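You operate a simulated robot arm through the tools that you are given. There is no shell and no other tool. Be economical: measure what you need, move in short steps, check, and stop when the job is done.

You are at the controls of a simulated two-armed robot. One attempt, no reset.

Task
Pick up the hand brush with one hand, pass it to the other hand and put it on the top of the window bench.

The check looks at the end state, three seconds after you hand in, the way a careful person would. Anything else that was tipped, shoved, dropped, spilled or broken makes it a failure.

Robot
Two 7-joint arms with two-finger parallel grippers on one trunk, on a base that drives. Base frame: it is fixed to the floor where the robot stands at the start and does not move with it; the origin is under the middle of the robot, x ahead of it, y to its left, z up; the surface under the hand at the start is at about z = 806. Readings come in mm, rad, newtons and seconds.
The left shoulder is at the start at [70, 163, 1070], the right one opposite. With the tool pointing down near the work surface each hand reaches from about 400 to 880 mm from the robot's upright axis, wherever it stands, measured 20 degrees to its own side. Places, roughly: hand brush (12x5x12 cm) [500, -100, 800]; top of the window bench [700, -2000, 800]. Payload 3.43 kg a hand.
The tool frame of a hand sits at the grasp point between the pads (the TCP): z along the fingers, y along the line on which they close. The tips reach 34 mm beyond it. The gripper opens to 128 mm. The fingers are 24 mm wide and 12 mm thick; the gripper's body (48 by 130 mm) begins 96 mm behind the TCP.
Orientation is that of the tool frame in the base frame, as [roll, pitch, yaw] about the fixed x, y, z axes, in that order (R = Rz(yaw) Ry(pitch) Rx(roll)). With the fingers straight down and closing along the base's y, the tool's x points along the base's -x, its y along +y and its z along -z.

Tools
- The arms move only by the tool move_arm. It takes "left_series", "right_series" or both (then of equal length, played together; a hand with none holds still); each is a list of rows, each a list of 6 numbers: the shift along the tool's x, y, z in mm, then the turn, a rotation vector about the tool's x, y, z in rad. In form: [[x, y, z, wx, wy, wz], ...]. A call has 1 to 20 rows; each row is the pose to reach, as a shift and turn from the pose commanded when the call began, along the tool's axes at that moment. "left_hand" and "right_hand" are, for a hand that has rows, the opening, from 0 (shut) to 1 (fully open), set as the call begins (left out, the last holds). Each row takes 0.2 s and may step no farther than 50 mm and 0.15 rad from the row before; otherwise, or with a gripper value out of range, the whole call is refused. A pose out of reach is approached as far as the arm can. The call stops where the force on the tool passes 40 N (or 10 N more than at its start, if that is more) or the arm is blocked; 0.2 s more then pass. The fingers move at their own pace (about 153 mm/s each) and stop on an object; they squeeze with about 23 N. The grip force told is the motor's: it shows also when the fingers shut on nothing. Time passes only in rows, and 0.2 s behind the last, so rows that repeat a pose let the fingers close. It gives the time, the measured TCP pose, the force on the tool (base axes), the opening and the grip force at its end, in the units of the frame above (readings bear some noise), with the torque about the TCP (base axes, N m) and any sound that the robot's microphone picked up.
- Cameras (640 x 400 px; columns grow to the right, rows downward): "scene" is now at [134.7, -22.9, 1306.7]; the picture's right is [-0.31, -0.95, 0.00], its down [-0.52, 0.17, -0.83] and it looks along [0.79, -0.26, -0.55] (base axes); focal length 281 px, centre (320, 200). "left" rides on the left gripper at [76, 11, -160] in its tool frame; the picture's right is [-0.15, 0.99, 0.00], its down [-0.88, -0.13, -0.46] and it looks along [-0.45, -0.07, 0.89] (tool axes); focal length 234 px, centre (320, 200). "right" rides on the right gripper at [76, -11, -160] in its tool frame; the picture's right is [0.15, 0.99, 0.00], its down [-0.88, 0.13, -0.46] and it looks along [-0.45, 0.07, 0.89] (tool axes); focal length 234 px, centre (320, 200).
- grab_frame(camera): a new picture of that camera. It takes no simulated time.
- lift_body(by): slides the trunk up (or, below 0, down) by that many mm; the arms and the scene camera ride with it, the base frame stays. It gives what a move gives, with no picture.
- roll_base(legs): drives the robot by 1 to 6 legs, each [ahead, left, turn to the left] in mm, mm and rad, along the robot's own axes; the way and the turn of a leg run together, so that a leg with both is an arc; at most 1500 mm and 3.142 rad a leg. The arms and the cameras ride along, it lands a little off, and it stops where it bumps. It gives what a move gives.
- turn_head(pan, tilt): turns the head with the scene camera to pan (to the left, within 1.501 rad either way) and tilt (down, from -0.506 to 1.204), counted from straight ahead of the robot. It gives what a move gives.
- probe_pixels(camera, pixels): for up to 12 pixels [column, row] of the newest picture of that camera ("zoom" is the newest enlarged one), the place [x, y, z] in the base frame of the surface seen there, good to about 2 mm, but the place of the scene camera against the robot may be out by one fixed shift of up to 12 mm in any direction. It takes no simulated time.
- enlarge(camera, box): a new picture of the part [left, top, right, bottom] of that camera's present view, enlarged. It takes no simulated time.
- job_done(): hands the job in; it is judged then, once.

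Go step by step. Measure first, check grasps and placings, and put right what went wrong. The budget is 80 turns and 58 pictures, counting those below and the enlarged ones. Unless the task says otherwise, let go and move clear before handing in, and close with one line.

The tools are called after "Call:" as name(argument=value, ...) on one line, values as JSON. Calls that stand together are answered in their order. move_arm: Moves the arms, as the interface text tells. Its arguments: {"type":"object","properties":{"left_series":{"type":"array"},"left_hand":{"type":"number"},"right_series":{"type":"array"},"right_hand":{"type":"number"}},"required":[]} The other tools are called the same way: lift_body (by) slides the trunk up or down; roll_base (legs) drives the base; turn_head (pan, tilt) turns the head that bears the scene camera; grab_frame (camera) takes a picture; probe_pixels (camera, pixels) gives the place of the surface under pixels of a picture; enlarge (camera, box) takes an enlarged picture of a part of a camera's view; job_done () hands the job in.

At the start:

```text
time: 0.0
left_eef_pos: [648.9, 166.6, 1072.3]
left_ee_rot: [-3.142, 0.0, -3.141]
left_wrist_force: [-0.3, 0.4, -0.6]
left_moment: [-0.01, -0.04, 0.04]
left_grip_width: 127.9
left_gripper_force: 0.1
right_eef_pos: [476.1, -404.3, 1129.4]
right_ee_rot: [3.14, 0.0, 3.141]
right_wrist_force: [-0.6, 0.1, 0.1]
right_moment: [-0.01, -0.03, 0.0]
right_grip_width: 128.0
right_gripper_force: 0.0
trunk travel left (down, up): [-550.0, 390.0]
robot x, y, heading: [2.5, 0.8, -0.002]
head pan, tilt: [-0.312, 0.583]
```

scene: 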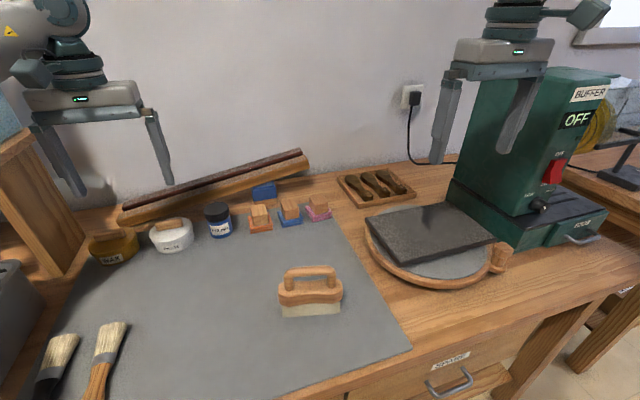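
right: 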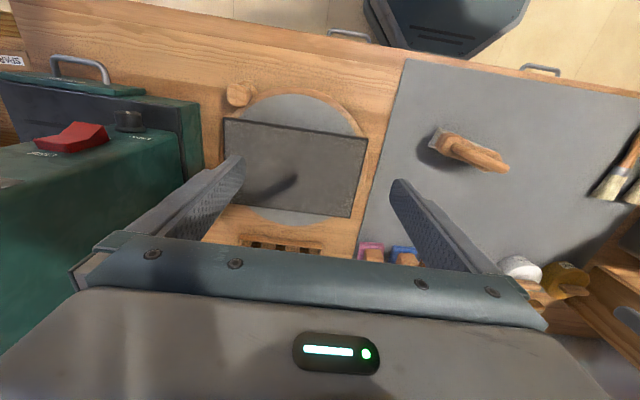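
left: 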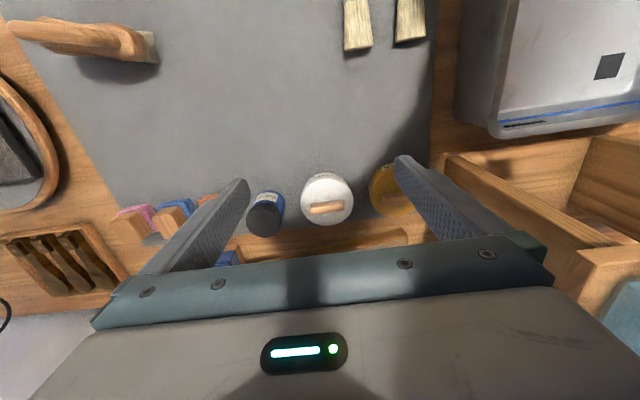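

The brush stands at about (310,290) in the scene picture, with an arched wooden handle on top. I'll enlarge it to measure it.

Call:
enlarge(camera="scene", box=[250, 240, 378, 320])

Call:
enlarge(camera="right", box=[400, 100, 560, 200])

```text
5.00 times, centred on (314, 280) of scene
```

zoom: 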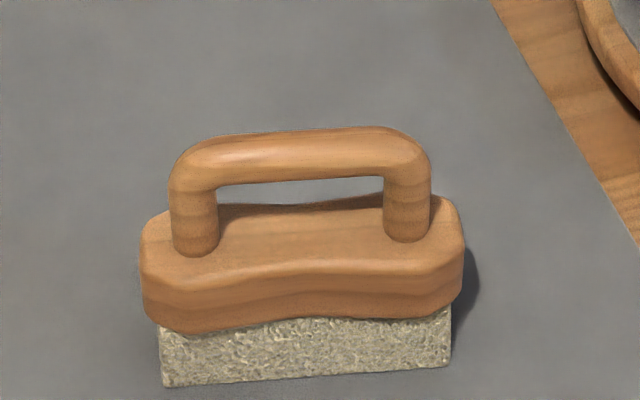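

```text
4.00 times, centred on (480, 150) of right
```

zoom: 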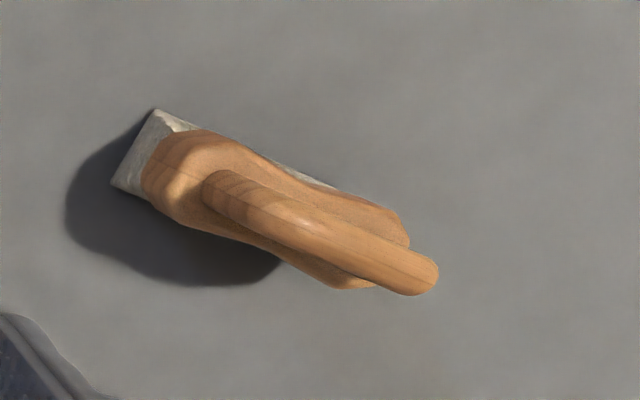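

The zoomed right view shows the handle bar from (225,190) to (425,275). I'll probe both views for its position and direction.

Call:
probe_pixels(camera="zoom", pixels=[[225, 190], [300, 222], [410, 272], [165, 170], [190, 150], [150, 115], [115, 180], [385, 215], [350, 282], [500, 100], [300, 350]])

Call:
probe_pixels(camera="scene", pixels=[[288, 271], [310, 269], [332, 270], [282, 287], [340, 286], [283, 315], [339, 311], [310, 286], [310, 335], [270, 330]])

Call:
turn_head(pan=-1.25, tilt=0.35)

Call:
grab_frame(camera="scene")

```text
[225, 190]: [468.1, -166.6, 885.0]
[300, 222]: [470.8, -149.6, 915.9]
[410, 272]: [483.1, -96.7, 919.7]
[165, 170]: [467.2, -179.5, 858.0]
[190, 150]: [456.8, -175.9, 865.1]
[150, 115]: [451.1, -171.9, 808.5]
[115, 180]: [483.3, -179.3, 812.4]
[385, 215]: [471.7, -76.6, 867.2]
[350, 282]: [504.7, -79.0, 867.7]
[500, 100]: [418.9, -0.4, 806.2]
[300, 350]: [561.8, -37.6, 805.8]
```

```text
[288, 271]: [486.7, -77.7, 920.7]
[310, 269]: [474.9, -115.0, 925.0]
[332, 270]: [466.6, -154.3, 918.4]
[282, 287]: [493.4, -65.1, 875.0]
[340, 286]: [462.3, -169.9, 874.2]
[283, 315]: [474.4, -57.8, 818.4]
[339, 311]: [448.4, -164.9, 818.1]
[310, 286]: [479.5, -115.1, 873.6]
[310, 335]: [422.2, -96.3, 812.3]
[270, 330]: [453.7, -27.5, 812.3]
```

```text
time: 1.2
left_eef_pos: [648.7, 166.8, 1072.2]
left_ee_rot: [-3.141, 0.001, -3.141]
left_wrist_force: [1.0, 0.2, 0.0]
left_moment: [-0.01, -0.03, -0.01]
left_grip_width: 128.0
left_gripper_force: 0.1
right_eef_pos: [475.7, -405.6, 1129.3]
right_ee_rot: [-3.141, 0.0, 3.141]
right_wrist_force: [-0.7, -0.1, -0.1]
right_moment: [0.05, 0.01, 0.0]
right_grip_width: 127.9
right_gripper_force: 0.1
trunk travel left (down, up): [-550.0, 390.0]
robot x, y, heading: [-0.8, 2.5, 0.002]
head pan, tilt: [-1.25, 0.351]
```

```text
52 pictures are left
```

scene: 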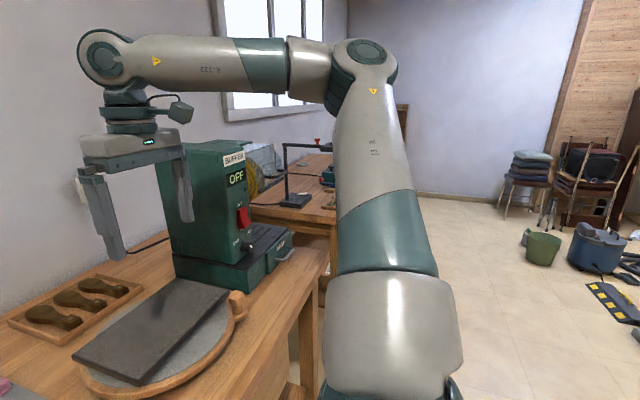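

The bar centre is near (478,-116), its top is at about z 919, and it runs along roughly (0.25,0.97). I'll bring the right hand above the bar's -y part and turn it so it closes across the bar.

Call:
move_arm(right_series=[[0.5, 30, 0, 0, 0, -0.146], [1, 60, 0, 0, 0, -0.292], [1.5, 90, 0, 0, 0, -0.438], [2, 120, 0, 0, 0, -0.584], [2.5, 150, 0, 0, 0, -0.73], [3, 180, 0, 0, 0, -0.876], [3.5, 210, 0, 0, 0, -1.022], [4, 240, 0, 0, 0, -1.168], [4.7, 268.6, 0, 0, 0, -1.314], [4.7, 268.6, 50, 0, 0, -1.314], [4.7, 268.6, 90, 0, 0, -1.314]], right_hand=1)

Call:
turn_head(pan=-0.312, tilt=0.583)

Call:
grab_frame(camera="right")

Call:
grab_frame(camera="scene")

```text
time: 3.6
left_eef_pos: [648.6, 166.5, 1072.7]
left_ee_rot: [-3.141, 0.0, 3.141]
left_wrist_force: [-0.4, 0.6, -0.1]
left_moment: [0.03, 0.02, 0.04]
left_grip_width: 128.0
left_gripper_force: 0.0
right_eef_pos: [471.9, -139.0, 1040.1]
right_ee_rot: [3.139, -0.001, -1.828]
right_wrist_force: [-0.5, -0.4, -0.3]
right_moment: [-0.03, 0.06, 0.01]
right_grip_width: 127.9
right_gripper_force: 0.1
trunk travel left (down, up): [-550.0, 390.0]
robot x, y, heading: [-0.5, 1.9, -0.008]
head pan, tilt: [-1.25, 0.351]
```

```text
time: 4.8
left_eef_pos: [648.1, 166.4, 1072.4]
left_ee_rot: [-3.141, 0.001, 3.14]
left_wrist_force: [0.1, 0.2, -0.6]
left_moment: [0.01, 0.02, -0.01]
left_grip_width: 128.1
left_gripper_force: 0.0
right_eef_pos: [469.4, -140.4, 1040.3]
right_ee_rot: [-3.141, 0.0, -1.826]
right_wrist_force: [-0.2, 0.8, 0.4]
right_moment: [0.0, -0.01, 0.0]
right_grip_width: 128.1
right_gripper_force: 0.1
trunk travel left (down, up): [-550.0, 390.0]
robot x, y, heading: [-1.8, -0.7, -0.003]
head pan, tilt: [-0.312, 0.583]
```

```text
51 pictures are left
```

right: 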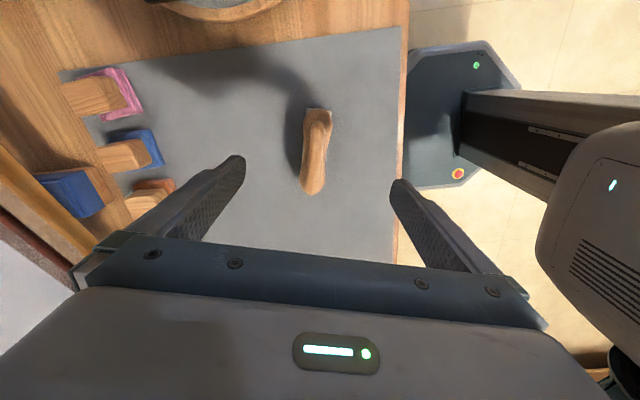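

```text
50 pictures are left
```

scene: 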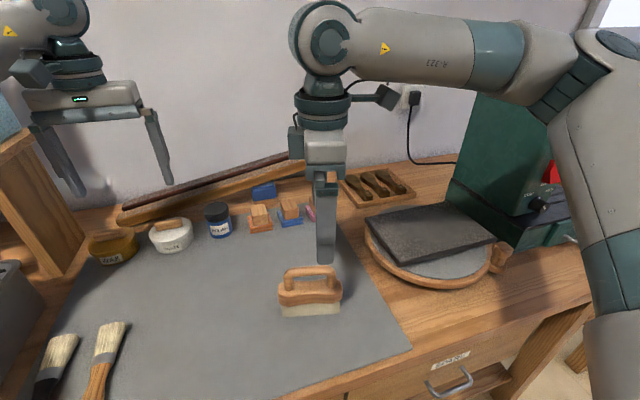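

The right view shows the bar centred between the fingers, from about (317,115) to (313,190). I'll measure it closely there.

Call:
enlarge(camera="right", box=[236, 100, 396, 200])

Call:
probe_pixels(camera="zoom", pixels=[[330, 60], [310, 130], [335, 130], [290, 200], [330, 200], [280, 280], [310, 280], [340, 280], [300, 350]])

```text
4.00 times, centred on (316, 150) of right
```

zoom: 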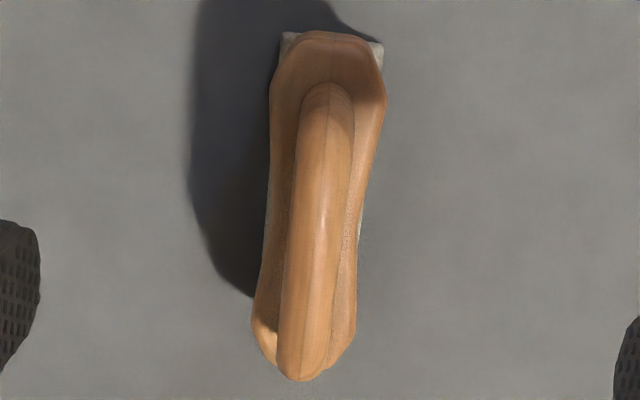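

```text
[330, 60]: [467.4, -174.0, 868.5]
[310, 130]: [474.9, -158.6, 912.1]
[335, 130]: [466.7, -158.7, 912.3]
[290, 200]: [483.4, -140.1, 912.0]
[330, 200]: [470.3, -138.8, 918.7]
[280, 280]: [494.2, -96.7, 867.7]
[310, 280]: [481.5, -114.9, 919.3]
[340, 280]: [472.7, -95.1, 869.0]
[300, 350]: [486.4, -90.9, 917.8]
```

The bar at y=-139 is centred at x≈474, so I need about 4 mm of sideways correction. Then I'll go down to z≈911, which leaves the tips about 8 mm above the block, and close.

Call:
move_arm(right_series=[[0, -3.5, 45, 0, 0, 0], [0, -3.5, 85, 0, 0, 0], [0, -3.5, 110, 0, 0, 0], [0, -3.5, 129, 0, 0, 0]])

Call:
grab_frame(camera="right")

Call:
enlarge(camera="scene", box=[230, 200, 390, 320])

```text
time: 5.8
left_eef_pos: [647.8, 166.2, 1072.1]
left_ee_rot: [-3.139, -0.001, -3.141]
left_wrist_force: [0.2, 0.0, 0.0]
left_moment: [-0.03, 0.02, 0.03]
left_grip_width: 128.0
left_gripper_force: 0.1
right_eef_pos: [473.4, -137.3, 912.1]
right_ee_rot: [3.141, -0.001, -1.828]
right_wrist_force: [0.8, 0.4, 0.1]
right_moment: [-0.01, -0.02, 0.03]
right_grip_width: 128.1
right_gripper_force: 0.2
trunk travel left (down, up): [-550.0, 390.0]
robot x, y, heading: [3.1, 0.4, 0.0]
head pan, tilt: [-0.312, 0.583]
```

```text
48 pictures are left
```

right: 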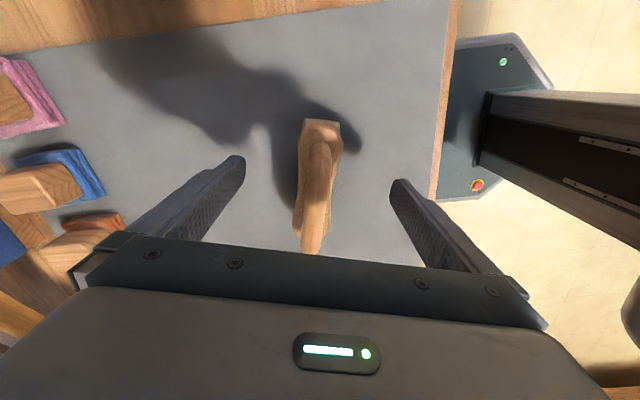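

```text
3.33 times, centred on (310, 260) of scene
```

zoom: 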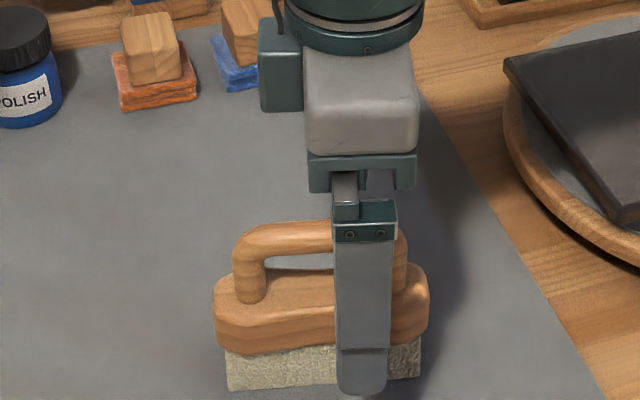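

The fingers straddle the bar near its -y end and the tips are clear of the block. I'll close now.

Call:
move_arm(right_series=[[0, 0, 0, 0, 0, 0], [0, 0, 0, 0, 0, 0], [0, 0, 0, 0, 0, 0], [0, 0, 0, 0, 0, 0]], right_hand=0)

```text
time: 6.8
left_eef_pos: [648.8, 166.6, 1071.8]
left_ee_rot: [3.141, -0.001, 3.141]
left_wrist_force: [0.9, 0.4, 0.7]
left_moment: [-0.01, 0.02, 0.03]
left_grip_width: 128.0
left_gripper_force: 0.0
right_eef_pos: [473.9, -137.4, 912.0]
right_ee_rot: [-3.14, 0.0, -1.827]
right_wrist_force: [0.5, 0.7, -0.7]
right_moment: [-0.03, 0.03, -0.02]
right_grip_width: 17.7
right_gripper_force: 22.7
trunk travel left (down, up): [-550.0, 390.0]
robot x, y, heading: [1.0, -0.8, -0.003]
head pan, tilt: [-0.312, 0.583]
```

It gripped the bar at 17.7 mm width. I'll lift, bring it toward the middle and turn the bar to lie along y.

Call:
move_arm(right_series=[[0, 0, -20, 0, 0, 0], [0, 0, -50, 0, 0, 0], [0, 0, -90, 0, 0, 0], [0, 0, -130, 0, 0, 0], [-25, -5, -155, 0, 0, -0.064], [-50, -10, -180, 0, 0, -0.128], [-75, -15, -205, 0, 0, -0.192], [-105.4, -20, -228, 0, 0, -0.256]])

Call:
grab_frame(camera="scene")

Call:
grab_frame(camera="right")

```text
time: 8.6
left_eef_pos: [647.6, 166.7, 1073.1]
left_ee_rot: [-3.141, -0.001, -3.141]
left_wrist_force: [-0.5, 0.1, -0.6]
left_moment: [0.03, 0.0, 0.01]
left_grip_width: 127.9
left_gripper_force: 0.1
right_eef_pos: [404.6, -125.6, 1091.8]
right_ee_rot: [-3.132, 0.003, -1.598]
right_wrist_force: [0.0, -0.4, 0.1]
right_moment: [0.03, -0.01, 0.0]
right_grip_width: 0.1
right_gripper_force: 23.0
right hand out of reach, approached as far as the arm can: row 5, 6, 7, 8
trunk travel left (down, up): [-550.0, 390.0]
robot x, y, heading: [-2.9, 1.2, -0.0]
head pan, tilt: [-0.312, 0.583]
```

```text
46 pictures are left
```

scene: 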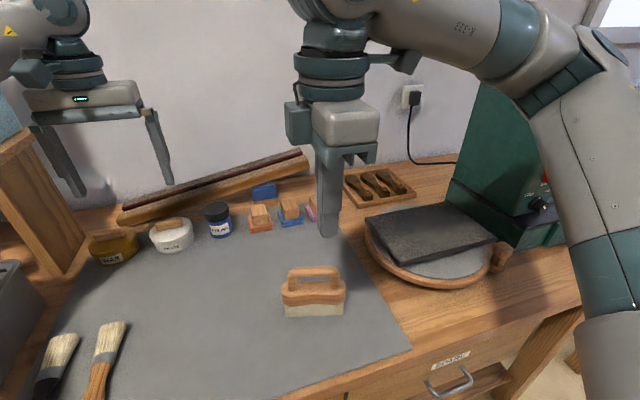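

```text
45 pictures are left
```

right: 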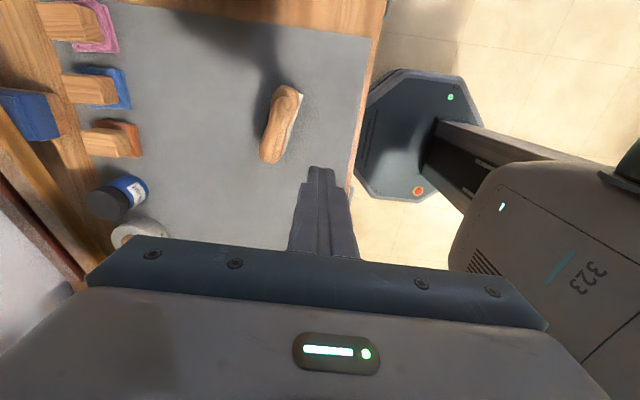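

The brush slipped out at the start of the lift. The grip is now 0.1 mm and the brush is still upright on the mat, around (314,290), nearly where it was. The later rows were also out of the arm's reach. I'll open the hand, come back lower, and look closely at the brush.

Call:
move_arm(right_series=[[0, 0, 20, 0, 0, 0]], right_hand=1)

Call:
enlarge(camera="scene", box=[270, 255, 360, 325])

Call:
probe_pixels(camera="zoom", pixels=[[320, 100], [320, 135], [320, 150], [320, 165], [320, 175], [320, 195], [320, 230], [320, 290], [320, 330], [320, 360], [120, 250], [510, 240]])

```text
time: 9.0
left_eef_pos: [648.9, 167.2, 1071.8]
left_ee_rot: [-3.141, 0.001, -3.141]
left_wrist_force: [-0.8, -0.3, 0.8]
left_moment: [0.01, -0.01, -0.02]
left_grip_width: 128.1
left_gripper_force: 0.0
right_eef_pos: [396.2, -122.8, 1074.1]
right_ee_rot: [-3.139, -0.001, -1.577]
right_wrist_force: [-0.1, 0.4, -0.4]
right_moment: [0.03, -0.01, -0.01]
right_grip_width: 115.7
right_gripper_force: 0.0
right hand out of reach, approached as far as the arm can: row 1
trunk travel left (down, up): [-550.0, 390.0]
robot x, y, heading: [-0.3, 0.6, -0.003]
head pan, tilt: [-0.312, 0.583]
```

```text
5.71 times, centred on (315, 290) of scene
```

zoom: 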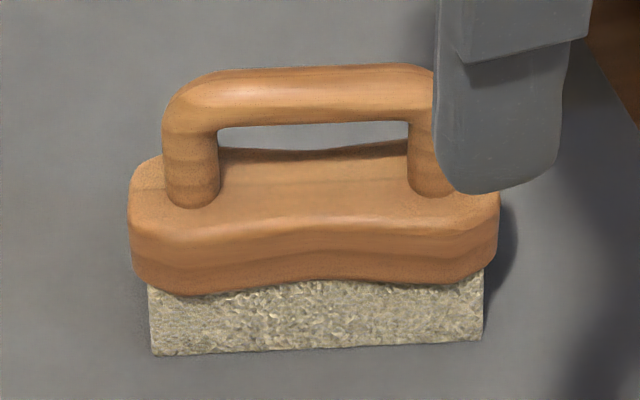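

```text
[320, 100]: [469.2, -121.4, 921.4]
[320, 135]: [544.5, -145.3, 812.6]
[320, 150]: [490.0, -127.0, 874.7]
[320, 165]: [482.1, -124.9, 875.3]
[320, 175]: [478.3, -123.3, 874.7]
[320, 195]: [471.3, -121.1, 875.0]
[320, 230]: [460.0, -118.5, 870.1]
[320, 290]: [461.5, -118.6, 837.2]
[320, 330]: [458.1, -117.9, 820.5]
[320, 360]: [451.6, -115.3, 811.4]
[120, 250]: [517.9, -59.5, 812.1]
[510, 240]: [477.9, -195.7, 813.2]
```

The brush is undamaged and upright. The off-centre grip probably let it pivot and slide out, so I'll grip the bar at its middle with the right hand. The left hand can later take the block at a tilt. First I'll bring the right hand back above the brush.

Call:
move_arm(right_series=[[30, 12, 20, 0, 0, 0.064], [60, 24, 40, 0, 0, 0.128], [80, 36, 60, 0, 0, 0.192], [97, 48, 80, 0, 0, 0.256]])

Call:
grab_frame(camera="right")

```text
time: 10.0
left_eef_pos: [647.5, 166.0, 1072.5]
left_ee_rot: [-3.141, -0.001, 3.14]
left_wrist_force: [0.5, -0.3, 0.0]
left_moment: [0.01, -0.02, -0.03]
left_grip_width: 128.2
left_gripper_force: 0.0
right_eef_pos: [344.0, -217.1, 997.1]
right_ee_rot: [-3.141, 0.002, -1.828]
right_wrist_force: [0.6, -0.4, 0.2]
right_moment: [0.0, 0.01, -0.02]
right_grip_width: 127.9
right_gripper_force: 0.1
trunk travel left (down, up): [-550.0, 390.0]
robot x, y, heading: [-3.3, 1.0, 0.0]
head pan, tilt: [-0.312, 0.583]
```

```text
43 pictures are left
```

right: 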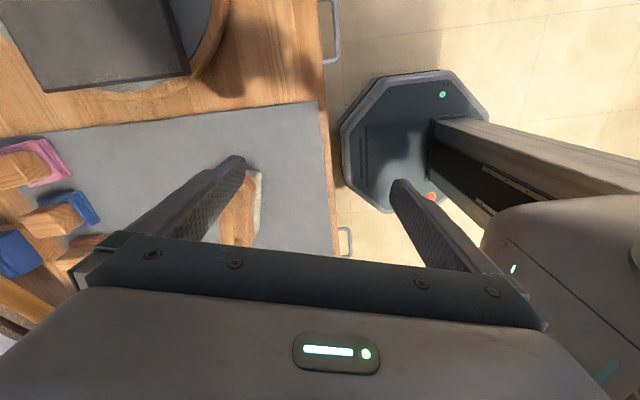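

The command is now at (344,-217,997), with the fingers well above the brush. I'll move to a spot above the bar and slightly -y of it, then re-measure.

Call:
move_arm(right_series=[[-25, -21, -20, 0, 0, 0], [-50, -42, -30, 0, 0, 0], [-75, -63, -30, 0, 0, 0], [-100, -84, -30, 0, 0, 0], [-110, -104, -30, 0, 0, 0]])

Call:
enlarge(camera="right", box=[236, 100, 396, 200])

Call:
probe_pixels(camera="zoom", pixels=[[320, 80], [320, 120], [320, 160], [320, 200], [320, 240], [300, 240], [340, 240], [320, 300], [300, 300], [340, 300], [320, 350]])

```text
time: 11.2
left_eef_pos: [650.3, 165.6, 1070.6]
left_ee_rot: [-3.141, -0.002, 3.141]
left_wrist_force: [0.9, -0.1, 0.4]
left_moment: [0.03, 0.0, 0.0]
left_grip_width: 127.9
left_gripper_force: 0.1
right_eef_pos: [475.4, -137.9, 1028.5]
right_ee_rot: [3.14, 0.0, -1.826]
right_wrist_force: [0.0, -0.6, -0.4]
right_moment: [0.0, 0.04, 0.0]
right_grip_width: 128.0
right_gripper_force: 0.0
trunk travel left (down, up): [-550.0, 390.0]
robot x, y, heading: [-1.3, 0.1, 0.001]
head pan, tilt: [-0.312, 0.583]
```

```text
4.00 times, centred on (316, 150) of right
```

zoom: 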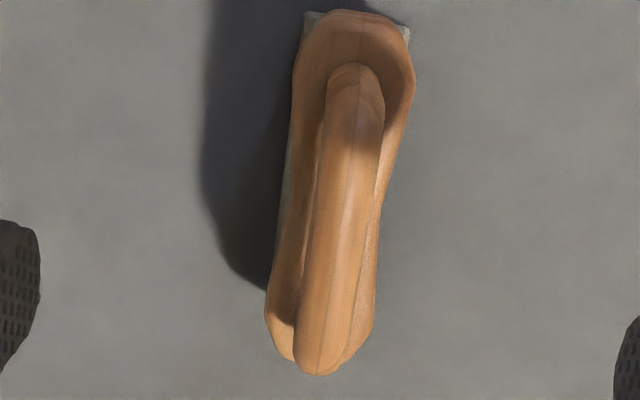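

```text
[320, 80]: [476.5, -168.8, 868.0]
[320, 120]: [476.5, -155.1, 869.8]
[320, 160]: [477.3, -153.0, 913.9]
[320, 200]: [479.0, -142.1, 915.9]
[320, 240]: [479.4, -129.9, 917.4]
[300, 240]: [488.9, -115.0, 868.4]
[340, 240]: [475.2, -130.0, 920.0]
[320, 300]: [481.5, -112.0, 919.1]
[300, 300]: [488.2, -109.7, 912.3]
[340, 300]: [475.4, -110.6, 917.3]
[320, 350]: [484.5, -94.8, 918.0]
```

The bar's middle is now at about (477,-121), so I'll centre there, lower to z≈908 and close.

Call:
move_arm(right_series=[[-17, 2.9, 40, 0, 0, 0], [-17, 2.9, 80, 0, 0, 0], [-17, 2.9, 105, 0, 0, 0], [-17, 2.9, 120, 0, 0, 0]])

Call:
move_arm(right_series=[[0, 0, 0, 0, 0, 0], [0, 0, 0, 0, 0, 0], [0, 0, 0, 0, 0, 0], [0, 0, 0, 0, 0, 0], [0, 0, 0, 0, 0, 0]], right_hand=0)

Call:
move_arm(right_series=[[0, 0, -3, 0, 0, 0], [0, 0, -6, 0, 0, 0], [0, 0, -9, 0, 0, 0], [0, 0, -12, 0, 0, 0], [0, 0, -15, 0, 0, 0], [0, 0, -15, 0, 0, 0]])

Call:
enlarge(camera="scene", box=[230, 200, 390, 320])

```text
time: 12.2
left_eef_pos: [648.1, 166.3, 1071.8]
left_ee_rot: [-3.14, -0.001, 3.141]
left_wrist_force: [0.1, 0.1, 0.4]
left_moment: [0.0, 0.0, 0.0]
left_grip_width: 127.9
left_gripper_force: 0.1
right_eef_pos: [476.0, -122.4, 906.7]
right_ee_rot: [3.14, -0.001, -1.827]
right_wrist_force: [-0.4, 0.6, 0.1]
right_moment: [0.03, 0.01, 0.0]
right_grip_width: 128.2
right_gripper_force: 0.1
trunk travel left (down, up): [-550.0, 390.0]
robot x, y, heading: [0.0, 1.9, -0.002]
head pan, tilt: [-0.312, 0.583]
```

```text
time: 13.4
left_eef_pos: [648.2, 165.4, 1072.6]
left_ee_rot: [3.141, 0.0, 3.141]
left_wrist_force: [0.1, -0.3, 0.5]
left_moment: [-0.01, -0.03, 0.0]
left_grip_width: 128.0
left_gripper_force: 0.1
right_eef_pos: [473.3, -122.7, 907.6]
right_ee_rot: [-3.14, 0.0, -1.827]
right_wrist_force: [0.3, -0.2, 0.3]
right_moment: [-0.02, 0.01, -0.03]
right_grip_width: 17.1
right_gripper_force: 23.0
trunk travel left (down, up): [-550.0, 390.0]
robot x, y, heading: [-0.4, -1.1, 0.004]
head pan, tilt: [-0.312, 0.583]
```

```text
time: 14.8
left_eef_pos: [648.7, 165.3, 1073.1]
left_ee_rot: [-3.141, 0.001, 3.142]
left_wrist_force: [0.1, -0.2, 0.4]
left_moment: [0.0, 0.01, 0.01]
left_grip_width: 128.1
left_gripper_force: 0.1
right_eef_pos: [475.0, -121.1, 919.5]
right_ee_rot: [3.141, -0.002, -1.825]
right_wrist_force: [0.4, 0.4, -1.6]
right_moment: [0.05, 0.01, -0.03]
right_grip_width: 16.9
right_gripper_force: 22.8
trunk travel left (down, up): [-550.0, 390.0]
robot x, y, heading: [2.6, -1.3, 0.001]
head pan, tilt: [-0.312, 0.583]
```

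```text
3.33 times, centred on (310, 260) of scene
```

zoom: 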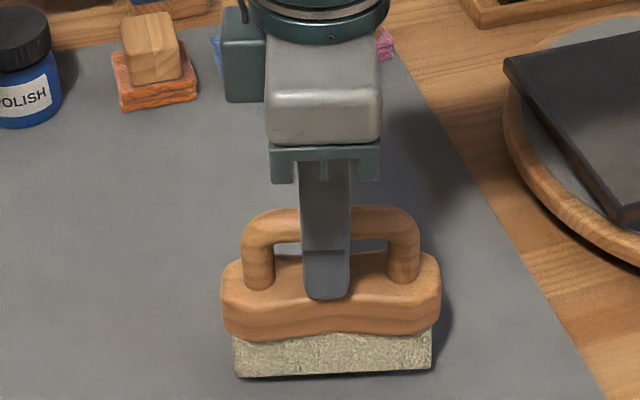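

The brush seems partly lifted and the force reads -1.6 N. I'll check whether the bar is slipping between the pads.

Call:
probe_pixels(camera="zoom", pixels=[[260, 225], [400, 222], [385, 215], [270, 215], [330, 280], [265, 290], [400, 280], [300, 340], [240, 370], [425, 362]])

Call:
move_arm(right_series=[[0, 0, -5, 0, 0, 0], [0, 0, -10, 0, 0, 0], [0, 0, -15, 0, 0, 0], [0, 0, -15, 0, 0, 0], [0, 0, -15, 0, 0, 0]])

Call:
enlarge(camera="scene", box=[230, 200, 390, 320])

Call:
probe_pixels(camera="zoom", pixels=[[260, 225], [400, 222], [385, 215], [270, 215], [330, 280], [265, 290], [400, 280], [300, 330], [250, 345], [415, 345]])

```text
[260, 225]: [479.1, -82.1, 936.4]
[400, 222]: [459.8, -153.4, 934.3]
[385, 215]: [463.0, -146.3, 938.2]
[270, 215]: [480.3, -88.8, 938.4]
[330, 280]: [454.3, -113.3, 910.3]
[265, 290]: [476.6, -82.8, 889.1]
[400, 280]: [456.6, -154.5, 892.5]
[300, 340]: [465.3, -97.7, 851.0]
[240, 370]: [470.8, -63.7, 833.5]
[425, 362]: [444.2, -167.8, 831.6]
```

```text
time: 16.0
left_eef_pos: [649.5, 166.2, 1072.6]
left_ee_rot: [3.14, 0.002, 3.141]
left_wrist_force: [0.5, 0.4, -0.4]
left_moment: [0.04, 0.01, -0.01]
left_grip_width: 127.8
left_gripper_force: 0.0
right_eef_pos: [473.6, -120.4, 935.8]
right_ee_rot: [3.14, 0.0, -1.827]
right_wrist_force: [0.4, 0.2, -1.1]
right_moment: [0.01, 0.02, -0.01]
right_grip_width: 16.9
right_gripper_force: 22.8
trunk travel left (down, up): [-550.0, 390.0]
robot x, y, heading: [-4.9, 1.6, 0.001]
head pan, tilt: [-0.312, 0.583]
```

```text
3.33 times, centred on (310, 260) of scene
```

zoom: 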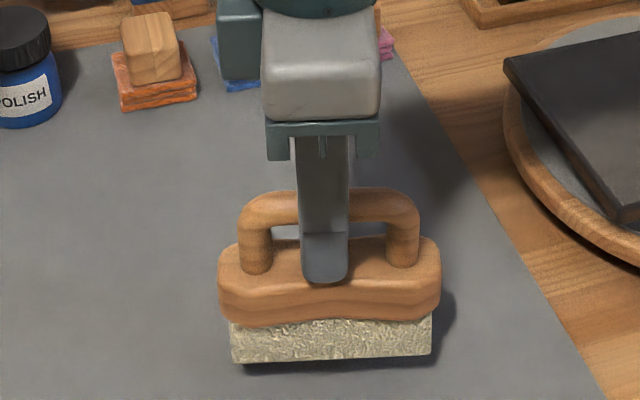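

```text
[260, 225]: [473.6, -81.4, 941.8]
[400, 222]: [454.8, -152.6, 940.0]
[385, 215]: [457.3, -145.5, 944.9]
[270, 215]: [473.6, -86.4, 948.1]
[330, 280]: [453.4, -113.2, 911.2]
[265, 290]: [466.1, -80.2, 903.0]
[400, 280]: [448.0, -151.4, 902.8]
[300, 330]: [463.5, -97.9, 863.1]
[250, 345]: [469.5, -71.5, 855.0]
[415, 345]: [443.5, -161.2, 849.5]
```

The brush holds steady: the width stays at 16.9 mm and it weighs little. I'll raise the trunk for room, then turn the right hand toward its natural heading so the left hand can reach the brush's end easily.

Call:
lift_body(by=130)

Call:
move_arm(right_series=[[0, 0, 0, 0, 0, 0.12], [0, 0, 0, 0, 0, 0.24], [0, 0, 0, 0, 0, 0.36], [0, 0, 0, 0, 0, 0.48], [0, 0, 0, 0, 0, 0.6], [0, 0, 0, 0, 0, 0.72], [0, 0, 0, 0, 0, 0.84], [0, 0, 0, 0, 0, 0.96]])

```text
time: 17.6
left_eef_pos: [648.7, 167.8, 1201.7]
left_ee_rot: [-3.141, 0.001, 3.142]
left_wrist_force: [0.0, 0.6, -0.1]
left_moment: [-0.03, 0.0, 0.0]
left_grip_width: 127.8
left_gripper_force: 0.1
right_eef_pos: [474.5, -119.3, 1065.0]
right_ee_rot: [-3.141, 0.0, -1.827]
right_wrist_force: [0.3, 0.3, -2.0]
right_moment: [0.0, -0.02, -0.01]
right_grip_width: 16.8
right_gripper_force: 23.2
trunk travel left (down, up): [-680.0, 260.0]
robot x, y, heading: [1.0, -1.8, 0.003]
head pan, tilt: [-0.312, 0.583]
```

```text
time: 19.4
left_eef_pos: [648.7, 167.3, 1202.0]
left_ee_rot: [-3.141, 0.0, -3.14]
left_wrist_force: [0.5, 0.4, -0.7]
left_moment: [-0.01, 0.01, 0.01]
left_grip_width: 127.9
left_gripper_force: 0.0
right_eef_pos: [473.6, -121.2, 1067.0]
right_ee_rot: [-3.141, 0.002, -2.787]
right_wrist_force: [0.6, 0.2, -1.2]
right_moment: [-0.02, 0.03, -0.01]
right_grip_width: 17.1
right_gripper_force: 23.1
trunk travel left (down, up): [-680.0, 260.0]
robot x, y, heading: [-3.8, 1.6, -0.005]
head pan, tilt: [-0.312, 0.583]
```

The grip is steady at 17 mm. I'll finish the turn, to about 150°, while moving out to about (570,-70).

Call:
move_arm(right_series=[[-15, 2, 0, 0, 0, 0.125], [-30, 4, 0, 0, 0, 0.25], [-45, 6, 0, 0, 0, 0.375], [-60, 8, 0, 0, 0, 0.5], [-75, 10, 0, 0, 0, 0.625], [-90, 12, 0, 0, 0, 0.75], [-107.7, 14.5, 0, 0, 0, 0.878], [-107.7, 14.5, 0, 0, 0, 0.878]])

Call:
turn_head(pan=-0.1, tilt=0.583)

Call:
grab_frame(camera="scene")

```text
time: 21.2
left_eef_pos: [648.8, 166.5, 1201.0]
left_ee_rot: [-3.141, 0.0, 3.14]
left_wrist_force: [0.3, -0.8, -0.5]
left_moment: [0.01, 0.03, -0.01]
left_grip_width: 127.9
left_gripper_force: 0.0
right_eef_pos: [545.3, -136.9, 1073.1]
right_ee_rot: [3.139, 0.0, 2.616]
right_wrist_force: [0.7, 0.8, -1.2]
right_moment: [-0.01, 0.0, -0.03]
right_grip_width: 17.4
right_gripper_force: 22.8
right hand out of reach, approached as far as the arm can: row 1, 2, 3, 4, 5, 6, 7, 8
trunk travel left (down, up): [-680.0, 260.0]
robot x, y, heading: [1.4, -1.0, -0.005]
head pan, tilt: [-0.312, 0.583]
```

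```text
time: 22.0
left_eef_pos: [649.0, 166.5, 1202.6]
left_ee_rot: [3.141, -0.001, -3.14]
left_wrist_force: [-1.1, -0.7, 0.3]
left_moment: [-0.02, -0.01, 0.02]
left_grip_width: 128.0
left_gripper_force: 0.1
right_eef_pos: [545.4, -137.1, 1073.5]
right_ee_rot: [3.14, 0.0, 2.619]
right_wrist_force: [-0.5, -0.9, -1.5]
right_moment: [0.0, 0.0, -0.02]
right_grip_width: 16.9
right_gripper_force: 23.2
trunk travel left (down, up): [-680.0, 260.0]
robot x, y, heading: [-1.2, 4.7, -0.002]
head pan, tilt: [-0.099, 0.583]
```

```text
39 pictures are left
```

scene: 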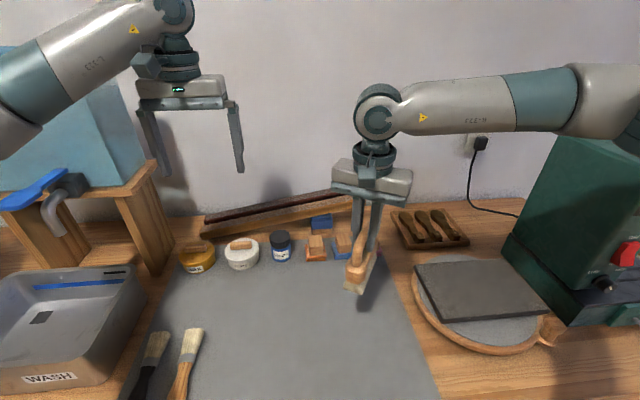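

The right arm can't cross far toward the middle with the fingers straight down; it stopped at (545,-137). The brush is still held firmly. I'll turn back so the bar lies nearly along y, then tilt the right hand so its fingers point inward and the TCP gets nearer the middle.

Call:
move_arm(right_series=[[4, -1, 0, 0, 0, -0.135], [8, -2, 0, 0, 0, -0.27], [12, -4, 0, 0, 0, -0.405], [16, -5, 0, 0, 0, -0.54], [20, -6, 0, 0, 0, -0.675], [24, -8, 0, 0, 0, -0.81], [28, -9, 0, 0, 0, -0.945], [32, -10, 0, 0, 0, -1.08], [36, -12, 0, 0, 0, -1.215], [40, -13, 0, 0, 0, -1.35], [44, -14, 0, 0, 0, -1.485], [48, -15, 0, 0, 0, -1.62], [51, -16, 0, 0, 0, -1.755], [53, -17, 0, 0, 0, -1.89], [53.6, -17, 0, 0, 0, -2.02]])

```text
time: 25.2
left_eef_pos: [647.8, 166.9, 1203.5]
left_ee_rot: [3.141, -0.001, -3.141]
left_wrist_force: [0.3, -0.4, -0.1]
left_moment: [0.0, -0.04, 0.04]
left_grip_width: 128.0
left_gripper_force: 0.0
right_eef_pos: [443.9, -114.3, 1069.5]
right_ee_rot: [-3.119, -0.004, -1.676]
right_wrist_force: [-0.7, -0.3, -1.8]
right_moment: [0.01, -0.02, 0.02]
right_grip_width: 17.1
right_gripper_force: 23.3
right hand out of reach, approached as far as the arm can: row 5, 6, 7, 8, 11, 14, 15
trunk travel left (down, up): [-680.0, 260.0]
robot x, y, heading: [-1.6, -0.9, 0.003]
head pan, tilt: [-0.099, 0.583]
```

The yaw is at -1.68 and the grip still holds. I'll tilt the fingers inward in small steps, with the TCP drifting toward +y.

Call:
move_arm(right_series=[[-5, -5, -5, 0, -0.09, 0], [-15, -10, -10, 0, -0.18, 0], [-27, -15, -15, 0, -0.27, 0], [-40, -20, -18, 0, -0.36, 0], [-50, -25, -20, 0, -0.45, 0], [-60, -30, -20, 0, -0.5, 0]])

Call:
grab_frame(camera="scene")

```text
time: 26.6
left_eef_pos: [649.9, 166.6, 1201.6]
left_ee_rot: [-3.141, -0.001, 3.141]
left_wrist_force: [-0.3, -0.5, 0.1]
left_moment: [0.0, -0.02, 0.05]
left_grip_width: 128.1
left_gripper_force: 0.1
right_eef_pos: [442.7, -30.5, 1077.0]
right_ee_rot: [-3.129, 0.5, -1.656]
right_wrist_force: [0.2, 0.9, -1.6]
right_moment: [-0.05, 0.03, 0.0]
right_grip_width: 17.1
right_gripper_force: 22.9
right hand out of reach, approached as far as the arm can: row 1, 2, 3, 4, 5, 6
trunk travel left (down, up): [-680.0, 260.0]
robot x, y, heading: [0.3, 2.2, -0.002]
head pan, tilt: [-0.099, 0.583]
```

```text
38 pictures are left
```

scene: 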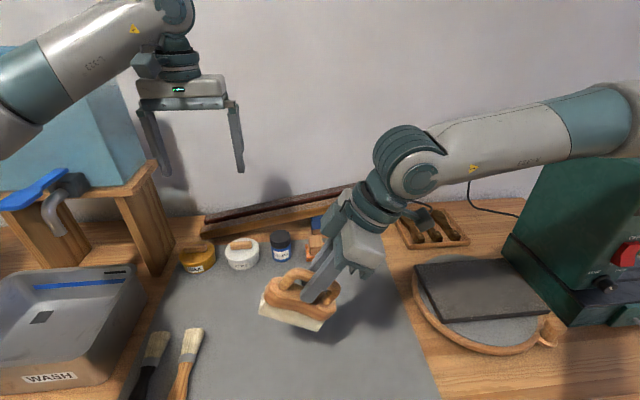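

The right hand now holds the brush at (443,-30,1077), tilted inward by 0.5 rad, with the +y end of the block open to the left hand. I'll turn the left hand to match, still standing off.

Call:
move_arm(left_series=[[15, 3, 0, 0, 0, 0.138], [30, 6, 0, 0, 0, 0.276], [45, 9, 0, 0, 0, 0.414], [60, 12, 0, 0, 0, 0.552], [75, 15, 0, 0, 0, 0.69], [90, 18, 0, 0, 0, 0.828], [105, 21, 0, 0, 0, 0.966], [120, 24, 0, 0, 0, 1.104], [135, 27, 0, 0, 0, 1.242], [150, 30, 0, 0, 0, 1.38], [165, 33, 0, 0, 0, 1.518], [179, 33, 0, 0, 0, 1.656]], left_hand=1)

```text
time: 29.2
left_eef_pos: [401.3, 153.4, 1189.9]
left_ee_rot: [3.141, -0.001, 1.487]
left_wrist_force: [0.0, 0.2, 0.1]
left_moment: [0.05, 0.0, -0.01]
left_grip_width: 128.1
left_gripper_force: 0.1
left hand out of reach, approached as far as the arm can: row 9, 10, 11, 12
right_eef_pos: [442.6, -30.8, 1077.5]
right_ee_rot: [-3.129, 0.499, -1.658]
right_wrist_force: [-0.3, -0.3, -1.1]
right_moment: [-0.03, -0.02, -0.02]
right_grip_width: 17.2
right_gripper_force: 22.9
trunk travel left (down, up): [-680.0, 260.0]
robot x, y, heading: [-3.5, 0.3, -0.001]
head pan, tilt: [-0.099, 0.583]
```

The left yaw now matches at 1.487. I'll tilt the left hand so it points toward -y and down, with the TCP at a standoff near (454,136,1120).

Call:
move_arm(left_series=[[0, 7, 0, 0, -0.134, 0], [3, 14, 0, 0, -0.268, 0], [6, 21, 5, 0, -0.402, 0], [5, 28, 15, 0, -0.536, 0], [0, 35, 25, 0, -0.67, 0], [-4, 42, 40, 0, -0.804, 0], [-8, 48, 55, 0, -0.938, 0], [-12.5, 54, 70, 0, -1.07, 0]])

Call:
grab_frame(camera="scene")

Call:
grab_frame(camera="left")

```text
time: 31.0
left_eef_pos: [383.8, 116.5, 1178.1]
left_ee_rot: [-3.135, 1.072, 1.496]
left_wrist_force: [0.9, -1.0, -0.7]
left_moment: [-0.02, 0.01, 0.04]
left_grip_width: 127.8
left_gripper_force: 0.0
left hand out of reach, approached as far as the arm can: row 1, 2, 3, 4, 5, 6, 7, 8
right_eef_pos: [443.2, -31.1, 1077.5]
right_ee_rot: [-3.131, 0.497, -1.658]
right_wrist_force: [-0.7, 0.5, -1.3]
right_moment: [-0.05, 0.03, -0.02]
right_grip_width: 17.2
right_gripper_force: 22.6
trunk travel left (down, up): [-680.0, 260.0]
robot x, y, heading: [-1.6, -0.5, -0.003]
head pan, tilt: [-0.099, 0.583]
```

```text
37 pictures are left
```

scene: 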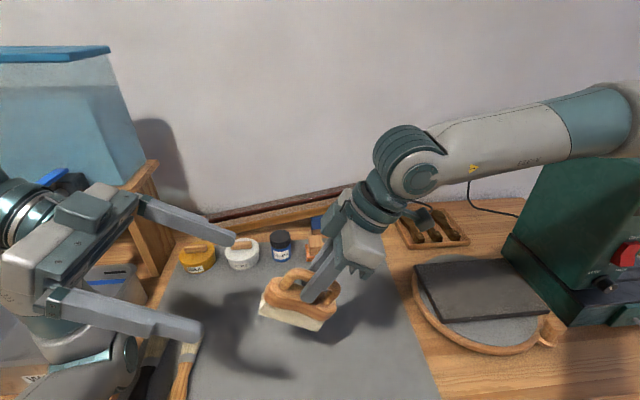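

```text
36 pictures are left
```

left: 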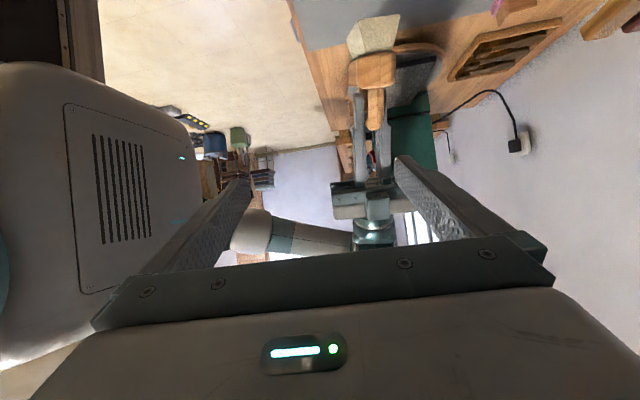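

The left hand is in the right attitude and sees the brush end at about (375,70). I'll move it to the pre-grasp pose in line with the block.

Call:
move_arm(left_series=[[20, 18, 12, 0, 0, 0], [39, 35, 24, 0, 0, 0], [58, 53, 36, 0, 0, 0], [77.5, 70.5, 47.8, 0, 0, 0]])

Call:
grab_frame(camera="left")

Call:
grab_frame(camera="scene")

```text
time: 32.0
left_eef_pos: [373.7, 91.3, 1158.1]
left_ee_rot: [-3.138, 1.071, 1.491]
left_wrist_force: [0.1, -0.3, 0.0]
left_moment: [-0.02, 0.01, -0.02]
left_grip_width: 127.8
left_gripper_force: 0.1
left hand out of reach, approached as far as the arm can: row 1, 2, 3, 4
right_eef_pos: [442.3, -31.9, 1076.5]
right_ee_rot: [-3.13, 0.499, -1.659]
right_wrist_force: [-0.3, 0.1, -1.7]
right_moment: [-0.02, 0.03, 0.01]
right_grip_width: 17.0
right_gripper_force: 23.5
trunk travel left (down, up): [-680.0, 260.0]
robot x, y, heading: [3.5, 4.6, -0.001]
head pan, tilt: [-0.099, 0.583]
```

```text
35 pictures are left
```

left: 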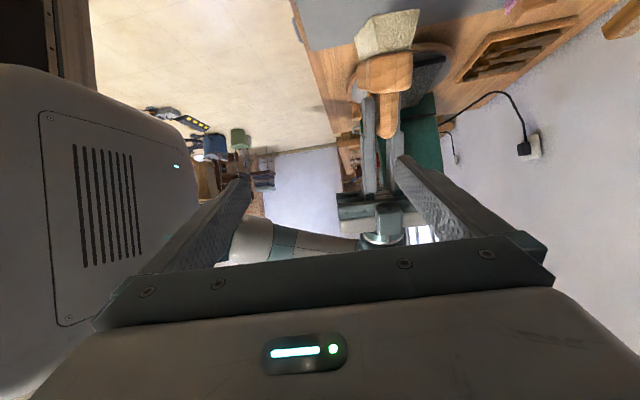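

```text
34 pictures are left
```

scene: 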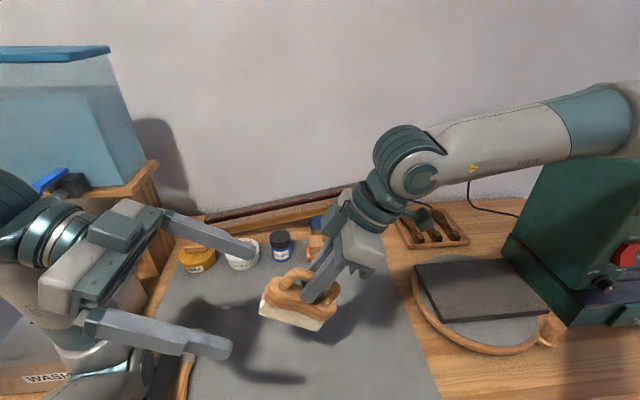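

The left hand is stuck at a wrist yaw limit on this side. The grasp is symmetric, so I'll back off and spin the left hand half a turn about its own axis, back through its natural heading, to get more range.

Call:
move_arm(left_series=[[0, 0, -40, 0, 0, 0], [0, 0, -70, 0, 0, -0.14], [0, 0, -70, 0, 0, -0.28], [0, 0, -70, 0, 0, -0.42], [0, 0, -70, 0, 0, -0.56], [0, 0, -70, 0, 0, -0.7], [0, 0, -70, 0, 0, -0.84], [0, 0, -70, 0, 0, -0.98], [0, 0, -70, 0, 0, -1.12], [0, 0, -70, 0, 0, -1.26], [0, 0, -70, 0, 0, -1.4], [0, 0, -70, 0, 0, -1.54], [0, 0, -70, 0, 0, -1.68]])

```text
time: 34.8
left_eef_pos: [376.6, 155.0, 1193.0]
left_ee_rot: [-2.073, -0.097, 3.109]
left_wrist_force: [-0.7, -0.8, 0.1]
left_moment: [-0.02, 0.0, -0.01]
left_grip_width: 127.9
left_gripper_force: 0.2
right_eef_pos: [442.5, -30.0, 1076.3]
right_ee_rot: [-3.129, 0.498, -1.657]
right_wrist_force: [0.8, 0.1, -1.0]
right_moment: [-0.01, -0.01, -0.02]
right_grip_width: 17.0
right_gripper_force: 22.6
trunk travel left (down, up): [-680.0, 260.0]
robot x, y, heading: [-0.0, 3.2, -0.002]
head pan, tilt: [-0.099, 0.583]
```

Reach is fine so far. I'll continue to the full half-turn.

Call:
move_arm(left_series=[[0, 0, 0, 0, 0, -0.14], [0, 0, 0, 0, 0, -0.28], [0, 0, 0, 0, 0, -0.42], [0, 0, 0, 0, 0, -0.56], [0, 0, 0, 0, 0, -0.7], [0, 0, 0, 0, 0, -0.84], [0, 0, 0, 0, 0, -0.98], [0, 0, 0, 0, 0, -1.12], [0, 0, 0, 0, 0, -1.26], [0, 0, 0, 0, 0, -1.4], [0, 0, 0, 0, 0, -1.46]])

Call:
grab_frame(camera="scene")

```text
time: 37.2
left_eef_pos: [376.5, 155.8, 1194.3]
left_ee_rot: [3.141, -1.07, -1.656]
left_wrist_force: [-0.1, 0.2, 0.6]
left_moment: [0.01, 0.0, 0.02]
left_grip_width: 127.9
left_gripper_force: 0.0
right_eef_pos: [443.0, -31.2, 1077.2]
right_ee_rot: [-3.131, 0.497, -1.66]
right_wrist_force: [-0.7, 1.0, -0.6]
right_moment: [-0.03, -0.01, -0.02]
right_grip_width: 17.3
right_gripper_force: 22.7
trunk travel left (down, up): [-680.0, 260.0]
robot x, y, heading: [2.2, -0.6, 0.007]
head pan, tilt: [-0.099, 0.583]
```

```text
33 pictures are left
```

scene: 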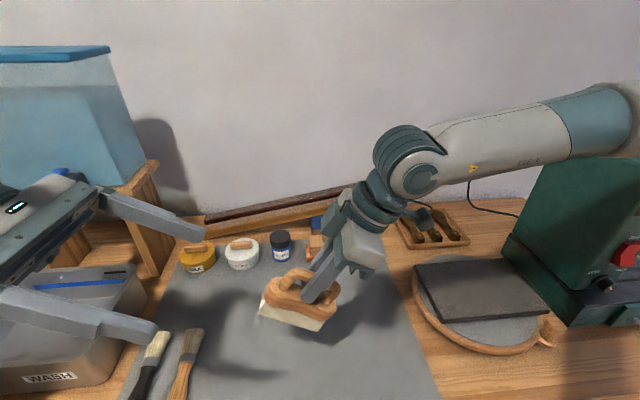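

That orientation is fully reachable and exactly parallel to the right hand's. Now I'll go to the pre-grasp pose, about 100 mm short along the block's axis.

Call:
move_arm(left_series=[[-15, -16, 10, 0, 0, 0], [-30, -32, 20, 0, 0, 0], [-45, -48, 40, 0, 0, 0], [-60, -65, 70, 0, 0, 0], [-73.3, -81.2, 99.2, 0, 0, 0]])

Call:
grab_frame(camera="left")

Call:
grab_frame(camera="scene")

```text
time: 38.4
left_eef_pos: [452.4, 96.2, 1081.8]
left_ee_rot: [-3.14, -1.069, -1.657]
left_wrist_force: [0.6, 0.5, -0.1]
left_moment: [0.0, 0.01, -0.01]
left_grip_width: 127.8
left_gripper_force: 0.0
right_eef_pos: [443.7, -31.1, 1076.3]
right_ee_rot: [-3.131, 0.498, -1.657]
right_wrist_force: [0.6, 0.2, -1.3]
right_moment: [-0.03, -0.02, 0.0]
right_grip_width: 17.1
right_gripper_force: 23.8
trunk travel left (down, up): [-680.0, 260.0]
robot x, y, heading: [0.5, -1.1, 0.004]
head pan, tilt: [-0.099, 0.583]
```

```text
32 pictures are left
```

left: 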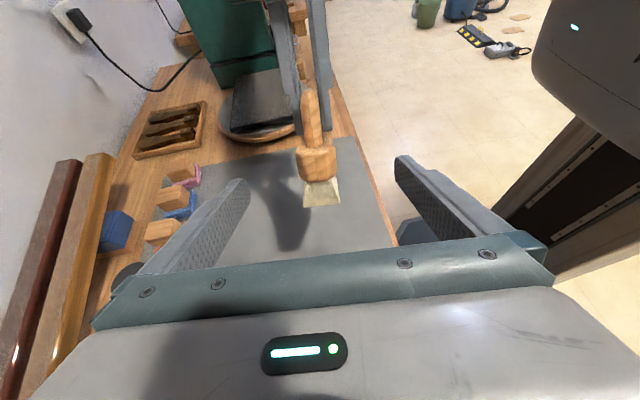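

```text
31 pictures are left
```

scene: 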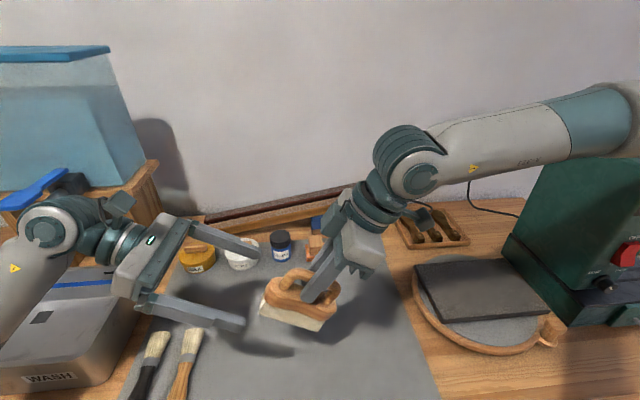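

It's in line. The block end shows at about (317,163) in the left view with the bristles below it. I'll probe the end to fine-tune the height.

Call:
probe_pixels(camera="left", pixels=[[317, 155], [317, 165], [317, 175], [303, 163], [332, 163], [321, 185], [321, 198], [312, 95], [312, 120]])

Call:
enlarge(camera="left", box=[256, 70, 384, 220])

```text
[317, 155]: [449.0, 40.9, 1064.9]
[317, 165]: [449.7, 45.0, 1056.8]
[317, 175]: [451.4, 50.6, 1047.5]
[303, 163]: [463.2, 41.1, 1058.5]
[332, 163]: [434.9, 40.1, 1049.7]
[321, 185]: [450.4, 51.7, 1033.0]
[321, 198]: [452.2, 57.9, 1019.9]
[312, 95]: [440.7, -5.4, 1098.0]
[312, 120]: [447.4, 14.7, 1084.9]
```

```text
2.67 times, centred on (320, 145) of left
```

zoom: 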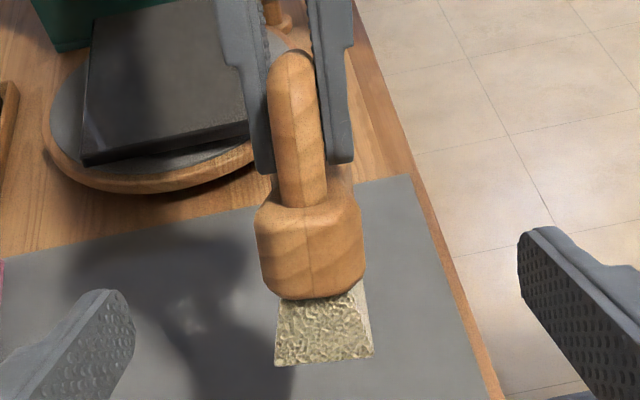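

The block end is centred within 2 mm of the left tool axis. I'll advance 95 mm along the block, checking force, then close.

Call:
move_arm(left_series=[[-2, -2, 30, 0, 0, 0], [-2, -2, 55, 0, 0, 0], [-2, -2, 75, 0, 0, 0], [-2, -2, 95, 0, 0, 0]])

Call:
enlarge(camera="scene", box=[160, 180, 400, 340])

Call:
grab_frame(camera="left")

```text
time: 39.4
left_eef_pos: [450.3, 10.4, 1034.5]
left_ee_rot: [-3.141, -1.071, -1.66]
left_wrist_force: [-0.7, 1.0, 0.3]
left_moment: [0.02, 0.01, 0.0]
left_grip_width: 128.0
left_gripper_force: 0.1
right_eef_pos: [442.6, -31.8, 1075.6]
right_ee_rot: [-3.13, 0.498, -1.658]
right_wrist_force: [-0.4, 0.0, -1.2]
right_moment: [-0.06, 0.01, 0.0]
right_grip_width: 17.0
right_gripper_force: 23.2
trunk travel left (down, up): [-680.0, 260.0]
robot x, y, heading: [0.4, 0.5, 0.002]
head pan, tilt: [-0.099, 0.583]
```

```text
2.50 times, centred on (280, 260) of scene
```

zoom: 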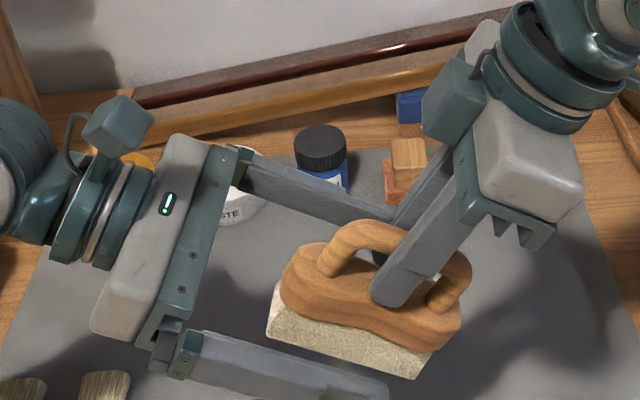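

```text
28 pictures are left
```

left: 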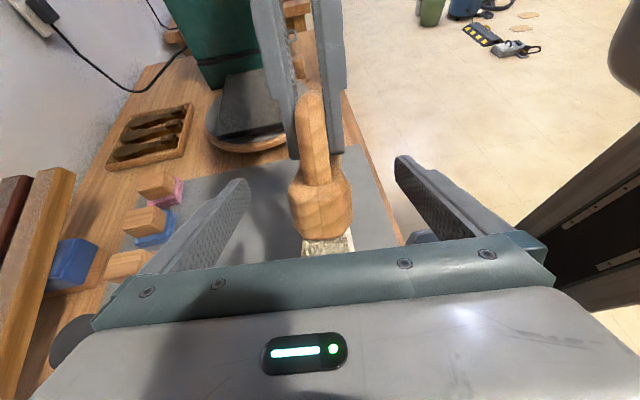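

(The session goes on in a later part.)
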